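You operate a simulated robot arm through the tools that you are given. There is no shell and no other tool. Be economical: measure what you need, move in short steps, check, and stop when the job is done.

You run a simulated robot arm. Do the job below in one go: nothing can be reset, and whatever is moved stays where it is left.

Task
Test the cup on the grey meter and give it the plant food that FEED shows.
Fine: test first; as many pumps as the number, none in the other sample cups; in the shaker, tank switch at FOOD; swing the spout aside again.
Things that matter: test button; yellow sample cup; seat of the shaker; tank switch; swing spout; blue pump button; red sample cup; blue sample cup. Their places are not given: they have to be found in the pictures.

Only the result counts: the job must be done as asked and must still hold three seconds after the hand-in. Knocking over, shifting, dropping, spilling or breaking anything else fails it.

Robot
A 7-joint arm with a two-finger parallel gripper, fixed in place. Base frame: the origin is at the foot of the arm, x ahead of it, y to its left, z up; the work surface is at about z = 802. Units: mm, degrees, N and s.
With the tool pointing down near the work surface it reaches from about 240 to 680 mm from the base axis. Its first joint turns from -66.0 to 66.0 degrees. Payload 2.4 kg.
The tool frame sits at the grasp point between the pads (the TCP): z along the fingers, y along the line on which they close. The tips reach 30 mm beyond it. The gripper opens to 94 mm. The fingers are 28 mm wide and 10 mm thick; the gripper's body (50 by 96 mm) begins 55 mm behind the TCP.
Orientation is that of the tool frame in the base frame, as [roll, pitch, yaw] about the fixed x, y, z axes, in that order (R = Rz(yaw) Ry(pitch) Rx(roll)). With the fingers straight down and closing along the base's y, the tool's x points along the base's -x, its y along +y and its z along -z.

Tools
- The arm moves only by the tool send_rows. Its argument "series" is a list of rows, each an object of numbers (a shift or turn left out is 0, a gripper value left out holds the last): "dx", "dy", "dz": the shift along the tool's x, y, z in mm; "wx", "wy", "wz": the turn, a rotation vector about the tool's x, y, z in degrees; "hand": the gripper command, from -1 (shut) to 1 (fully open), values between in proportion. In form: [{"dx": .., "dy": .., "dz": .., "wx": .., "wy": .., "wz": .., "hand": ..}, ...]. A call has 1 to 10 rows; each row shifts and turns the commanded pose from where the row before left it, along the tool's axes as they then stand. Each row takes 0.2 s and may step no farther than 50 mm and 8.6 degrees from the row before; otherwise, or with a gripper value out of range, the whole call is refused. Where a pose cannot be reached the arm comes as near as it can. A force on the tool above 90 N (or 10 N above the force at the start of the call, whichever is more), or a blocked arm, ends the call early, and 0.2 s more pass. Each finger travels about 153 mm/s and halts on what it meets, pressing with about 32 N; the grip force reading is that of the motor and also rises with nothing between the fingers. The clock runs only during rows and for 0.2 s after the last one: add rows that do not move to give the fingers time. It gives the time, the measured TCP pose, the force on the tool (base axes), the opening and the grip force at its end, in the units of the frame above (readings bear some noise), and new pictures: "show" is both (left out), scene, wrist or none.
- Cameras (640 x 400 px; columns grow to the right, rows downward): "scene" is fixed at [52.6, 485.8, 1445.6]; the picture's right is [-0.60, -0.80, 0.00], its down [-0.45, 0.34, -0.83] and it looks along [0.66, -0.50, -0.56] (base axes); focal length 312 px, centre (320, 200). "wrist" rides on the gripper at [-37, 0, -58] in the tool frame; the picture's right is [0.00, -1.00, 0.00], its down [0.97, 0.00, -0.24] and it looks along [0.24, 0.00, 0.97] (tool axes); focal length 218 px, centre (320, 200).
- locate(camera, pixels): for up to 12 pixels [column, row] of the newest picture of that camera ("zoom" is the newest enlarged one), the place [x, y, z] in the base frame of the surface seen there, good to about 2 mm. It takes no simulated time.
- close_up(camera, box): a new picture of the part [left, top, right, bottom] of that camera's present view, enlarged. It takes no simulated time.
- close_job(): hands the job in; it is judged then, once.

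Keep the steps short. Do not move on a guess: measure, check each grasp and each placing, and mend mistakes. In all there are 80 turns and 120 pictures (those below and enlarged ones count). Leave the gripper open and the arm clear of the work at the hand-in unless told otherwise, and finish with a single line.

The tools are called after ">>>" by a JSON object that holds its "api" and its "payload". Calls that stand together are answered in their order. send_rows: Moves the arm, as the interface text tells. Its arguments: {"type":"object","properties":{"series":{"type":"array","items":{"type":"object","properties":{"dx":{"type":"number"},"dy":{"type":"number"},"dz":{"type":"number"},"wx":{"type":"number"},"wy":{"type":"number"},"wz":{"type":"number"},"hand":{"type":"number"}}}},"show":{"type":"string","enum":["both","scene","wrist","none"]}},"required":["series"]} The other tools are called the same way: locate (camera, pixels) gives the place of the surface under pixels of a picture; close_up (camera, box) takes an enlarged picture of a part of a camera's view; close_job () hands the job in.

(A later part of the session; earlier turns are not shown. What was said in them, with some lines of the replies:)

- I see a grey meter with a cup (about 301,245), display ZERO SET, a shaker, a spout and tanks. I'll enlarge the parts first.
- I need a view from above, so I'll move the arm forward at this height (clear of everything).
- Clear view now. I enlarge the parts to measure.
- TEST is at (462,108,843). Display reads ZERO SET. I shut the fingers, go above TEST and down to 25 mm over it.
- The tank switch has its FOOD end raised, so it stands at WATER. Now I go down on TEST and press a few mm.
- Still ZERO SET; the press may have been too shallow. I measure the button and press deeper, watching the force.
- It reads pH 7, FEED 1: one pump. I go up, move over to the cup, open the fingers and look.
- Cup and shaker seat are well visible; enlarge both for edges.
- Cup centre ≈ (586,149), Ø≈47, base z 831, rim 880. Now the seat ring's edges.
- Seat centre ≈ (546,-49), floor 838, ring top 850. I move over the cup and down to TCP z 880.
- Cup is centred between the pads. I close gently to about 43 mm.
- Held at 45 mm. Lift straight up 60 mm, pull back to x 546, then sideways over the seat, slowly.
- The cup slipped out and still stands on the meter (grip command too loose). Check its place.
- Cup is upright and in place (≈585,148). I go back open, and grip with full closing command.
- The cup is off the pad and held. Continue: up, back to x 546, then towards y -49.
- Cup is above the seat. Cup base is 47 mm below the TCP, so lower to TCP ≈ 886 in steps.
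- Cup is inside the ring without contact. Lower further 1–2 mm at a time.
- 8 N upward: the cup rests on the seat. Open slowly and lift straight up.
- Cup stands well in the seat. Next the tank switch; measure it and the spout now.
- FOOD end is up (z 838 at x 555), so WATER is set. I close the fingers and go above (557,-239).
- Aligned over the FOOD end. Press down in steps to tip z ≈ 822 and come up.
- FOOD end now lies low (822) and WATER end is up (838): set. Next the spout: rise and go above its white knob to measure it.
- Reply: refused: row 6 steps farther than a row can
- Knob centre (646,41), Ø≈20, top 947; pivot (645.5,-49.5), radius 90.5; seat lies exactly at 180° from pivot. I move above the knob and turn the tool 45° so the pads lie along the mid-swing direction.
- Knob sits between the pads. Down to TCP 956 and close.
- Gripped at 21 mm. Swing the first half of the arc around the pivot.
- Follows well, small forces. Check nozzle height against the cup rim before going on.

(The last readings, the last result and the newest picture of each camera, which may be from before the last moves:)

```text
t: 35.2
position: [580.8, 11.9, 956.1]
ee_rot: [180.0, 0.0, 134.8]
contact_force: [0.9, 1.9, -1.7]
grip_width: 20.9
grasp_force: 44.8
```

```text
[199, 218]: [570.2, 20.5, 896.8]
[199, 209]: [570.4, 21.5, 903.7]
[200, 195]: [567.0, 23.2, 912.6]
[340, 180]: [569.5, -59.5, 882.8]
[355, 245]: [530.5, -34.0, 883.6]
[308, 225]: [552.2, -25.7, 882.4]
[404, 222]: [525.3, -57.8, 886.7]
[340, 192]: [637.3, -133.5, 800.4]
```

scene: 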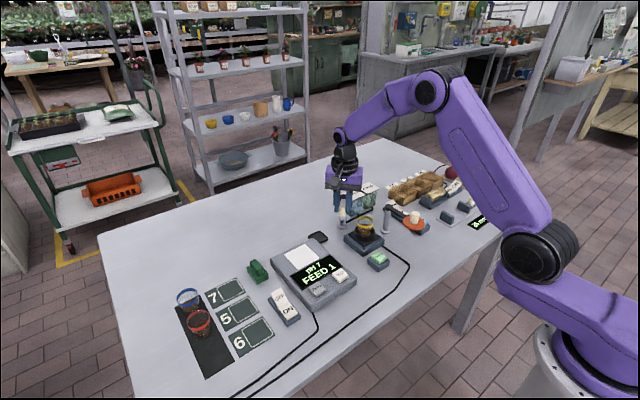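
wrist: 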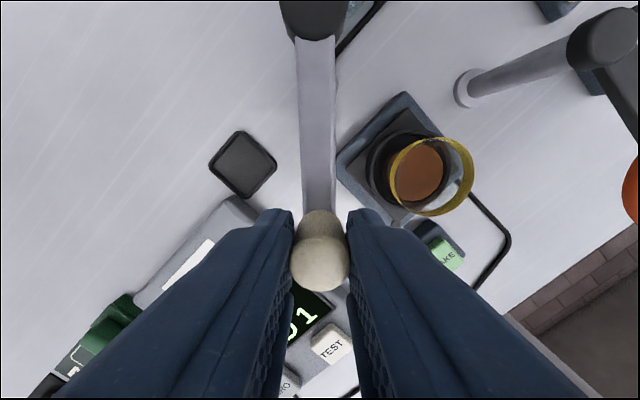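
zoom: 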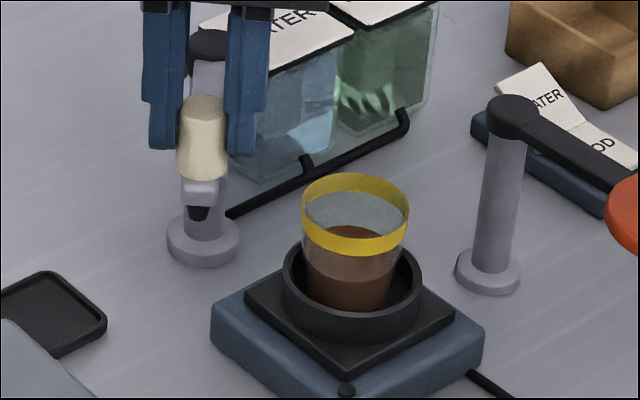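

Nozzle bottom 897, rim about 886: clears. Swing the second half.

>>> {"api": "send_rows", "payload": {"series": [{"dx": -1.11, "dy": -14.16}, {"dx": -3.31, "dy": -13.81}, {"dx": -5.43, "dy": -13.12}, {"dx": -7.42, "dy": -12.11}, {"dx": -9.22, "dy": -10.8}, {}]}}

>>> {"api": "close_up", "payload": {"camera": "scene", "box": [320, 190, 400, 250]}}

```text
t: 36.6
position: [554.9, -52.0, 956.0]
ee_rot: [180.0, 0.0, 135.1]
contact_force: [0.9, 4.4, 1.5]
grip_width: 21.4
grasp_force: 45.2
```

scene: 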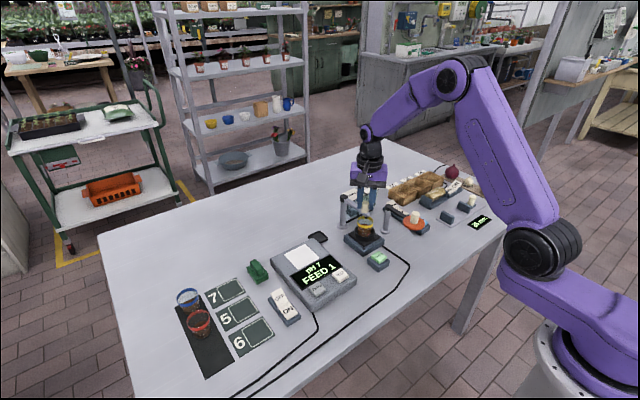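
wrist: 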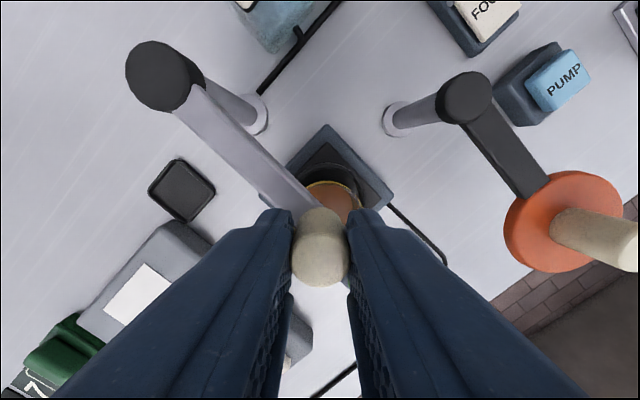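

```text
6.67 times, centred on (360, 220) of scene
```

zoom: 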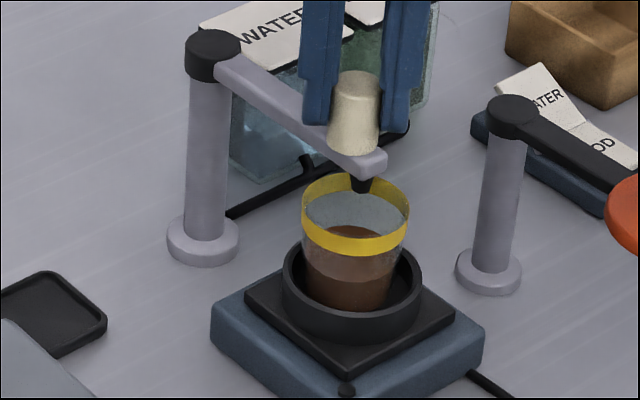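

The nozzle is over the cup. Check how centred.

>>> {"api": "locate", "payload": {"camera": "zoom", "pixels": [[362, 188], [362, 180], [375, 168], [355, 270], [345, 85]]}}

```text
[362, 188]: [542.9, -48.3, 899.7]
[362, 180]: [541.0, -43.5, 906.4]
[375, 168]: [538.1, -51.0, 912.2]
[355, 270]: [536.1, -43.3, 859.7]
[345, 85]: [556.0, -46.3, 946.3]
```

Nozzle at ≈(545,-50), over the cup centre. Release and lift, then turn the tool back.

>>> {"api": "send_rows", "payload": {"series": [{"hand": -0.2}, {}, {"dz": -40}, {"dz": -40}, {"wz": -7.5}, {"wz": -7.5}, {"wz": -7.5}, {"wz": -7.5}, {"wz": -7.5}, {"wz": -7.5}]}}

>>> {"api": "close_up", "payload": {"camera": "scene", "box": [320, 170, 440, 250]}}

```text
t: 38.8
position: [554.6, -51.7, 1036.5]
ee_rot: [-180.0, 0.0, -179.8]
contact_force: [-0.6, 0.0, -0.7]
grip_width: 37.7
grasp_force: 0.0
```

scene: 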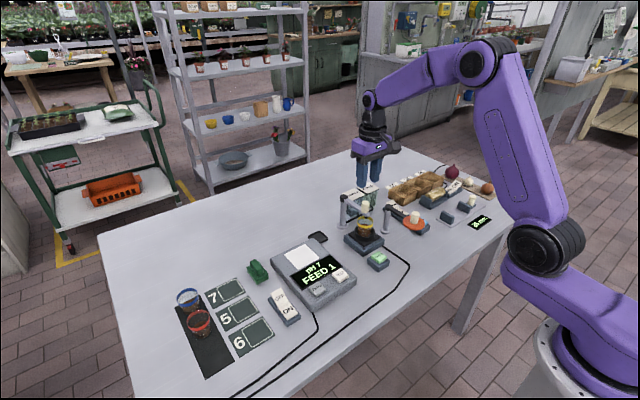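
wrist: 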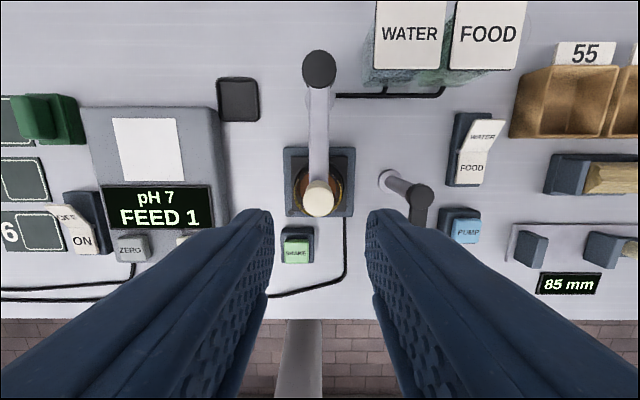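

```text
5.00 times, centred on (380, 210) of scene
```

zoom: 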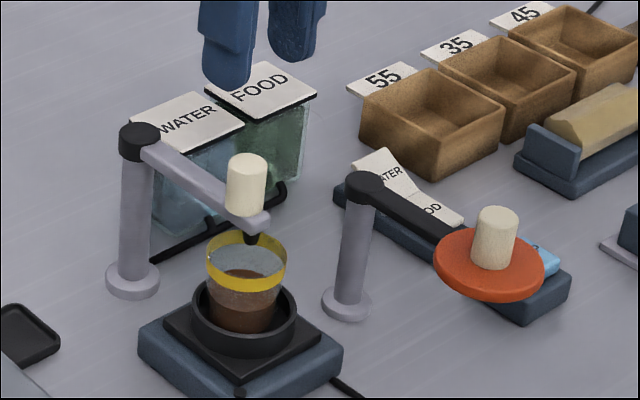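

Spout stays over the cup. Now measure PUMP at (467,231).

>>> {"api": "close_up", "payload": {"camera": "wrist", "box": [430, 195, 500, 250]}}

>>> {"api": "locate", "payload": {"camera": "wrist", "pixels": [[467, 231], [456, 222], [478, 222], [478, 240], [456, 240], [445, 212]]}}

```text
7.27 times, centred on (465, 222) of wrist
```

zoom: 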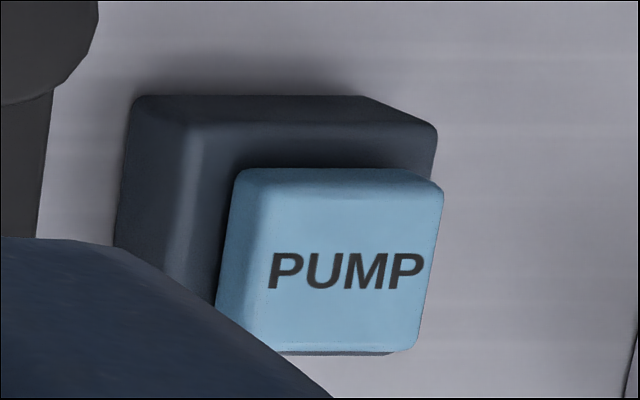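

```text
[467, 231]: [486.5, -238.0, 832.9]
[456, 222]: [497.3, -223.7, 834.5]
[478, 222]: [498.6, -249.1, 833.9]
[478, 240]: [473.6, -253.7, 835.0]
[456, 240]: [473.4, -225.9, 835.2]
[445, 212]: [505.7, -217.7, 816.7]
```

PUMP centre (486,-238), top 834. Go above it with shut fingers (high over the orange arm), stop 15 mm above.

>>> {"api": "send_rows", "payload": {"series": [{"dy": -40, "hand": -1}, {"dy": -50}, {"dy": -50}, {"dy": -46.8}, {"dx": 35}, {"dx": 33.6}, {"dz": 50}, {"dz": 50}, {"dz": 47}, {}]}}

```text
t: 41.0
position: [484.7, -237.4, 889.1]
ee_rot: [179.9, 0.0, -180.0]
contact_force: [-0.1, -0.1, 0.5]
grip_width: 0.0
grasp_force: 31.9
```

scene: 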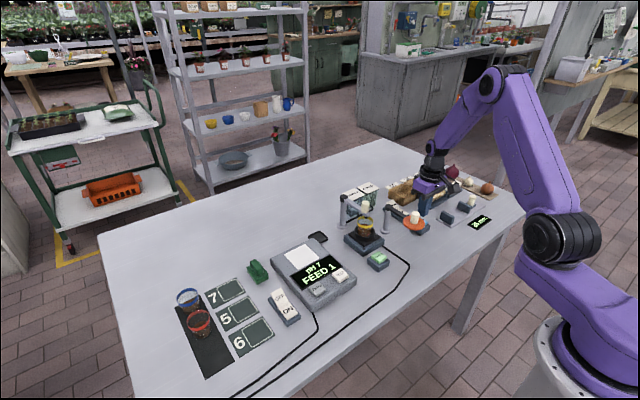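
wrist: 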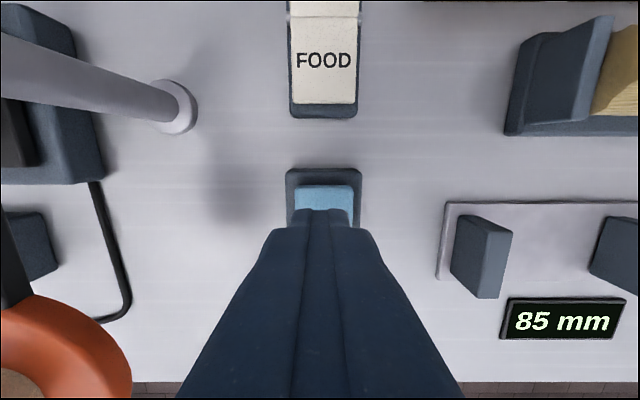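

Fingers exactly over PUMP. One press: down to tip z ≈ 828 and hold, watching the result.

>>> {"api": "send_rows", "payload": {"series": [{"dz": 18}, {"dz": 7}, {"dz": 6}, {}], "show": "none"}}

>>> {"api": "close_up", "payload": {"camera": "scene", "box": [330, 185, 440, 255]}}

```text
t: 42.0
position: [485.4, -238.1, 858.8]
ee_rot: [-180.0, 0.0, 180.0]
contact_force: [-1.6, 0.4, 3.6]
grip_width: 0.2
grasp_force: 31.9
```

```text
5.71 times, centred on (385, 220) of scene
```

zoom: 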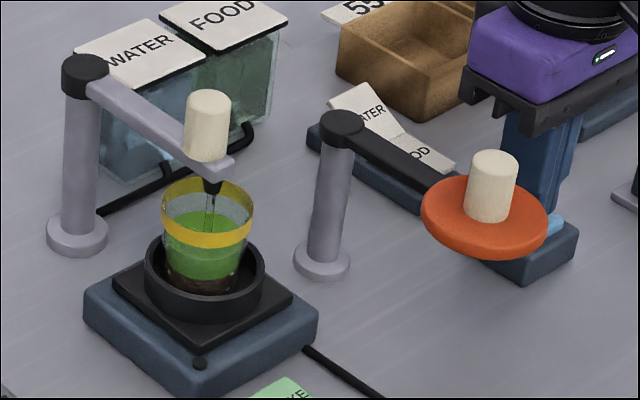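

Green food flows into the cup. Release the button by lifting straight up.

>>> {"api": "send_rows", "payload": {"series": [{"dz": -30}, {"dz": -50}, {"dz": -50}, {"dz": -50}, {}], "show": "none"}}

>>> {"api": "close_up", "payload": {"camera": "scene", "box": [330, 185, 440, 255]}}

```text
t: 43.2
position: [484.8, -239.5, 1036.1]
ee_rot: [-179.9, 0.1, 180.0]
contact_force: [0.1, -0.5, 0.3]
grip_width: 0.1
grasp_force: 31.7
```

```text
5.71 times, centred on (385, 220) of scene
```

zoom: 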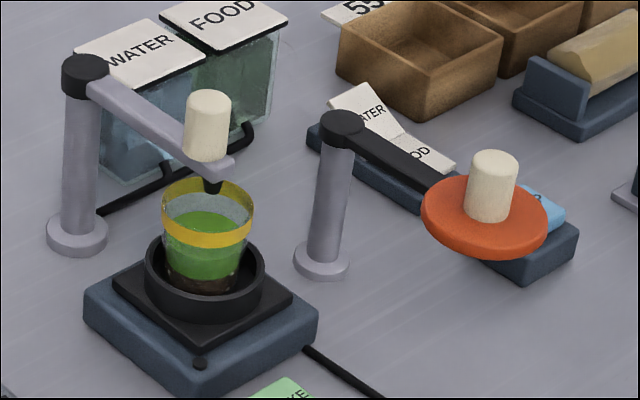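

One pump delivered and the stream has ended. Now go back above the knob (555,-51), turning the tool 45° again.

>>> {"api": "send_rows", "payload": {"series": [{"dx": -35, "hand": 0}, {"dx": -35}, {"dy": 47}, {"dy": 47}, {"dy": 47}, {"dy": 47.5}, {"wz": 7.5}, {"wz": 7.5}, {"wz": 7.5}, {"wz": 7.5}], "show": "none"}}

>>> {"api": "send_rows", "payload": {"series": [{"wz": 7.5}, {"wz": 7.5}, {"dz": 35}, {}]}}

```text
t: 45.4
position: [556.0, -48.8, 1038.0]
ee_rot: [-180.0, 0.0, 149.8]
contact_force: [0.1, -0.3, 1.0]
grip_width: 47.1
grasp_force: 0.1
```

```text
t: 46.4
position: [555.2, -49.3, 1002.4]
ee_rot: [-180.0, 0.0, 135.0]
contact_force: [0.1, 1.1, 1.2]
grip_width: 46.9
grasp_force: 0.0
```

scene: 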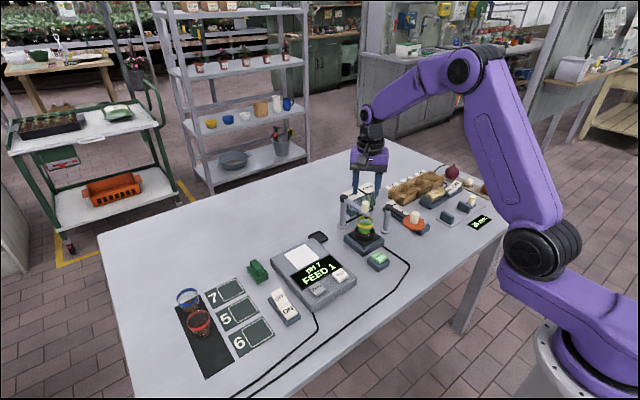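
wrist: 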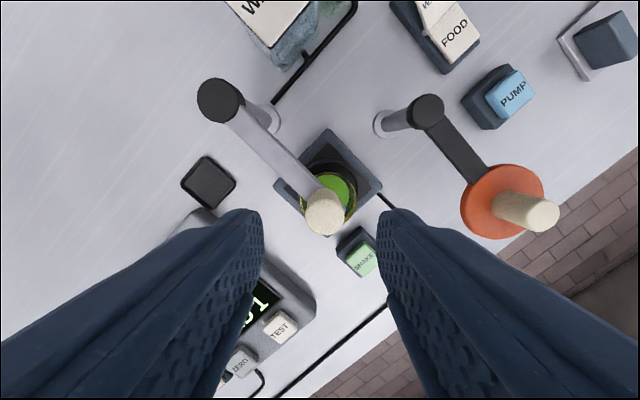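

Knob lies between the pads. Descend, close, and swing the first half back.

>>> {"api": "send_rows", "payload": {"series": [{"dz": 30}, {"dz": 16}, {}, {"hand": -1}, {}, {}], "show": "none"}}

>>> {"api": "send_rows", "payload": {"series": [{"dx": 9.22, "dy": 10.8}, {"dx": 7.42, "dy": 12.11}, {"dx": 5.43, "dy": 13.12}, {"dx": 3.31, "dy": 13.81}, {"dx": 1.11, "dy": 14.16}, {}]}}

```text
t: 47.8
position: [553.6, -50.1, 956.6]
ee_rot: [-179.9, -0.2, 135.1]
contact_force: [-10.2, 0.1, 0.1]
grip_width: 21.0
grasp_force: 45.2
```

```text
t: 49.2
position: [582.8, 15.2, 958.2]
ee_rot: [179.9, 0.1, 135.0]
contact_force: [-1.3, -1.1, -5.9]
grip_width: 20.7
grasp_force: 44.9
```

scene: 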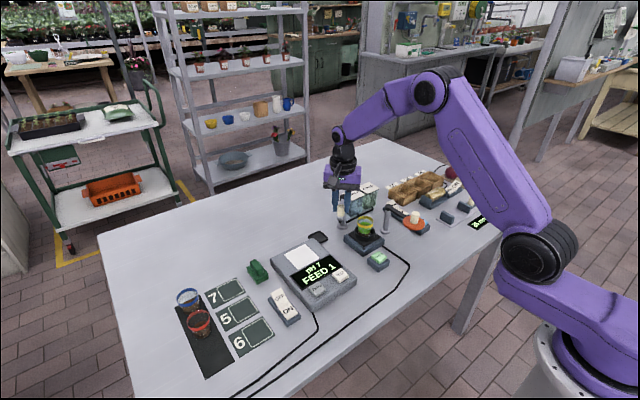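
wrist: 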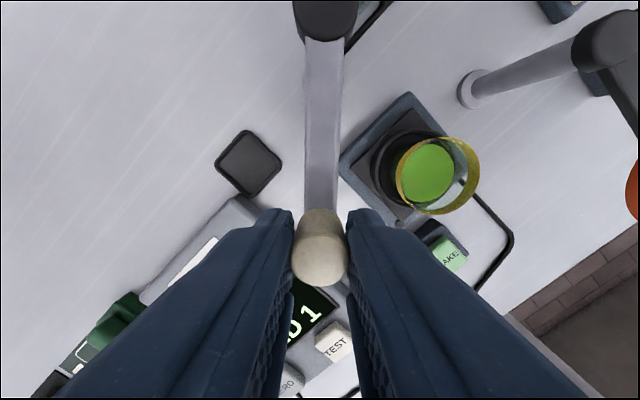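

Following well. Second half back to the park place.

>>> {"api": "send_rows", "payload": {"series": [{"dx": -1.11, "dy": 14.16}, {"dx": -3.31, "dy": 13.81}, {"dx": -5.43, "dy": 13.12}, {"dx": -7.42, "dy": 12.11}, {"dx": -8.5, "dy": 10}, {}], "show": "none"}}

>>> {"api": "close_up", "payload": {"camera": "scene", "box": [290, 170, 400, 250]}}

```text
t: 50.6
position: [645.0, 40.1, 957.7]
ee_rot: [179.9, 0.1, 134.9]
contact_force: [-2.4, -2.4, 3.5]
grip_width: 21.1
grasp_force: 44.9
```

```text
5.00 times, centred on (345, 210) of scene
```

zoom: 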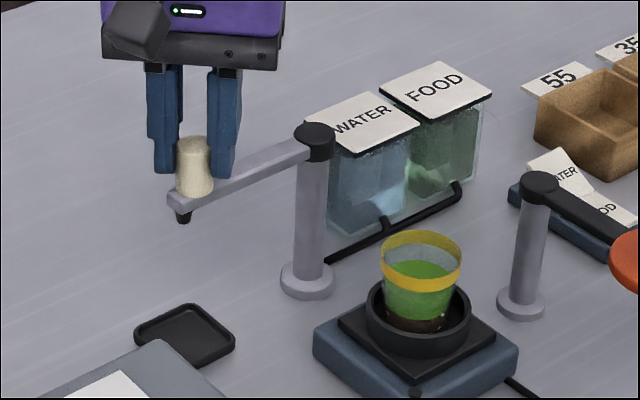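

Spout is back aside at its old place. Release, lift and draw clear.

>>> {"api": "send_rows", "payload": {"series": [{"hand": -0.2}, {}, {"dz": -40}, {"dz": -50}, {"dz": -50, "hand": 1}, {"wz": -8.5}, {"wz": -8.5}, {"wz": -8.5}, {"wz": -8.5}, {"wz": -8.5}], "show": "none"}}

>>> {"api": "send_rows", "payload": {"series": [{"wz": -2.5, "dx": 40}, {"dx": 45}, {"dx": 45}, {"dx": 45}, {"dy": -40}, {"dy": -40}, {}]}}

>>> {"api": "close_up", "payload": {"camera": "scene", "box": [290, 170, 440, 270]}}

```text
t: 52.8
position: [646.3, 40.3, 1097.1]
ee_rot: [-180.0, 0.1, 177.5]
contact_force: [0.3, -0.2, 0.1]
grip_width: 94.0
grasp_force: 0.0
```

```text
t: 54.4
position: [470.0, -37.3, 1097.7]
ee_rot: [180.0, 0.0, -179.9]
contact_force: [-0.3, 0.6, -0.2]
grip_width: 93.9
grasp_force: 0.0
```

scene: 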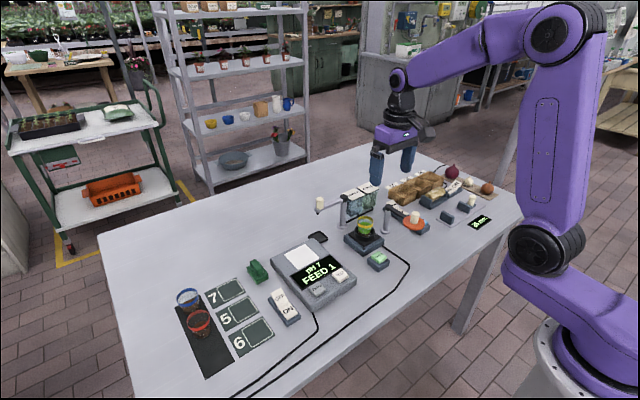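
wrist: 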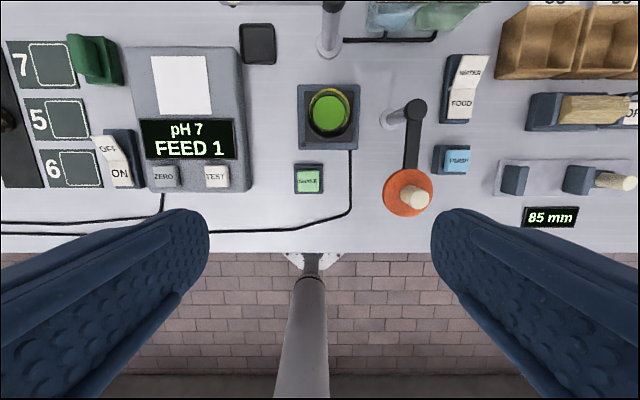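

```text
4.00 times, centred on (365, 220) of scene
```

zoom: 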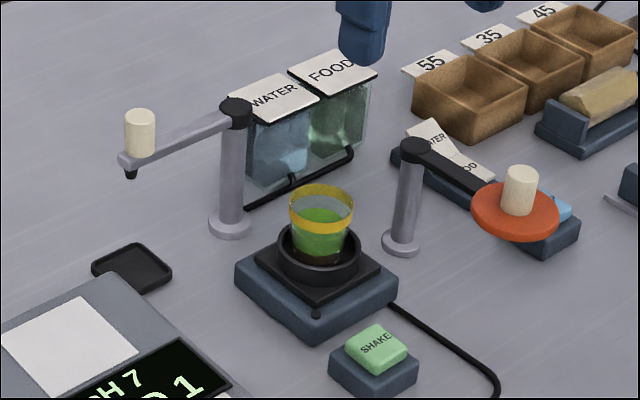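

The meter shows pH 7 and FEED 1. The yellow cup is in the shaker with one pump of food, the switch is at FOOD, the spout is aside, and the arm is clear with the gripper open. I'm handing in.

>>> {"api": "close_job", "payload": {}}

```text
The job is handed in.
```

I tested the yellow cup (FEED 1) and gave it one pump of plant food in the shaker with the tank switch at FOOD, then swung the spout aside; on my first try the cup slipped from the grip but stayed upright on the meter.
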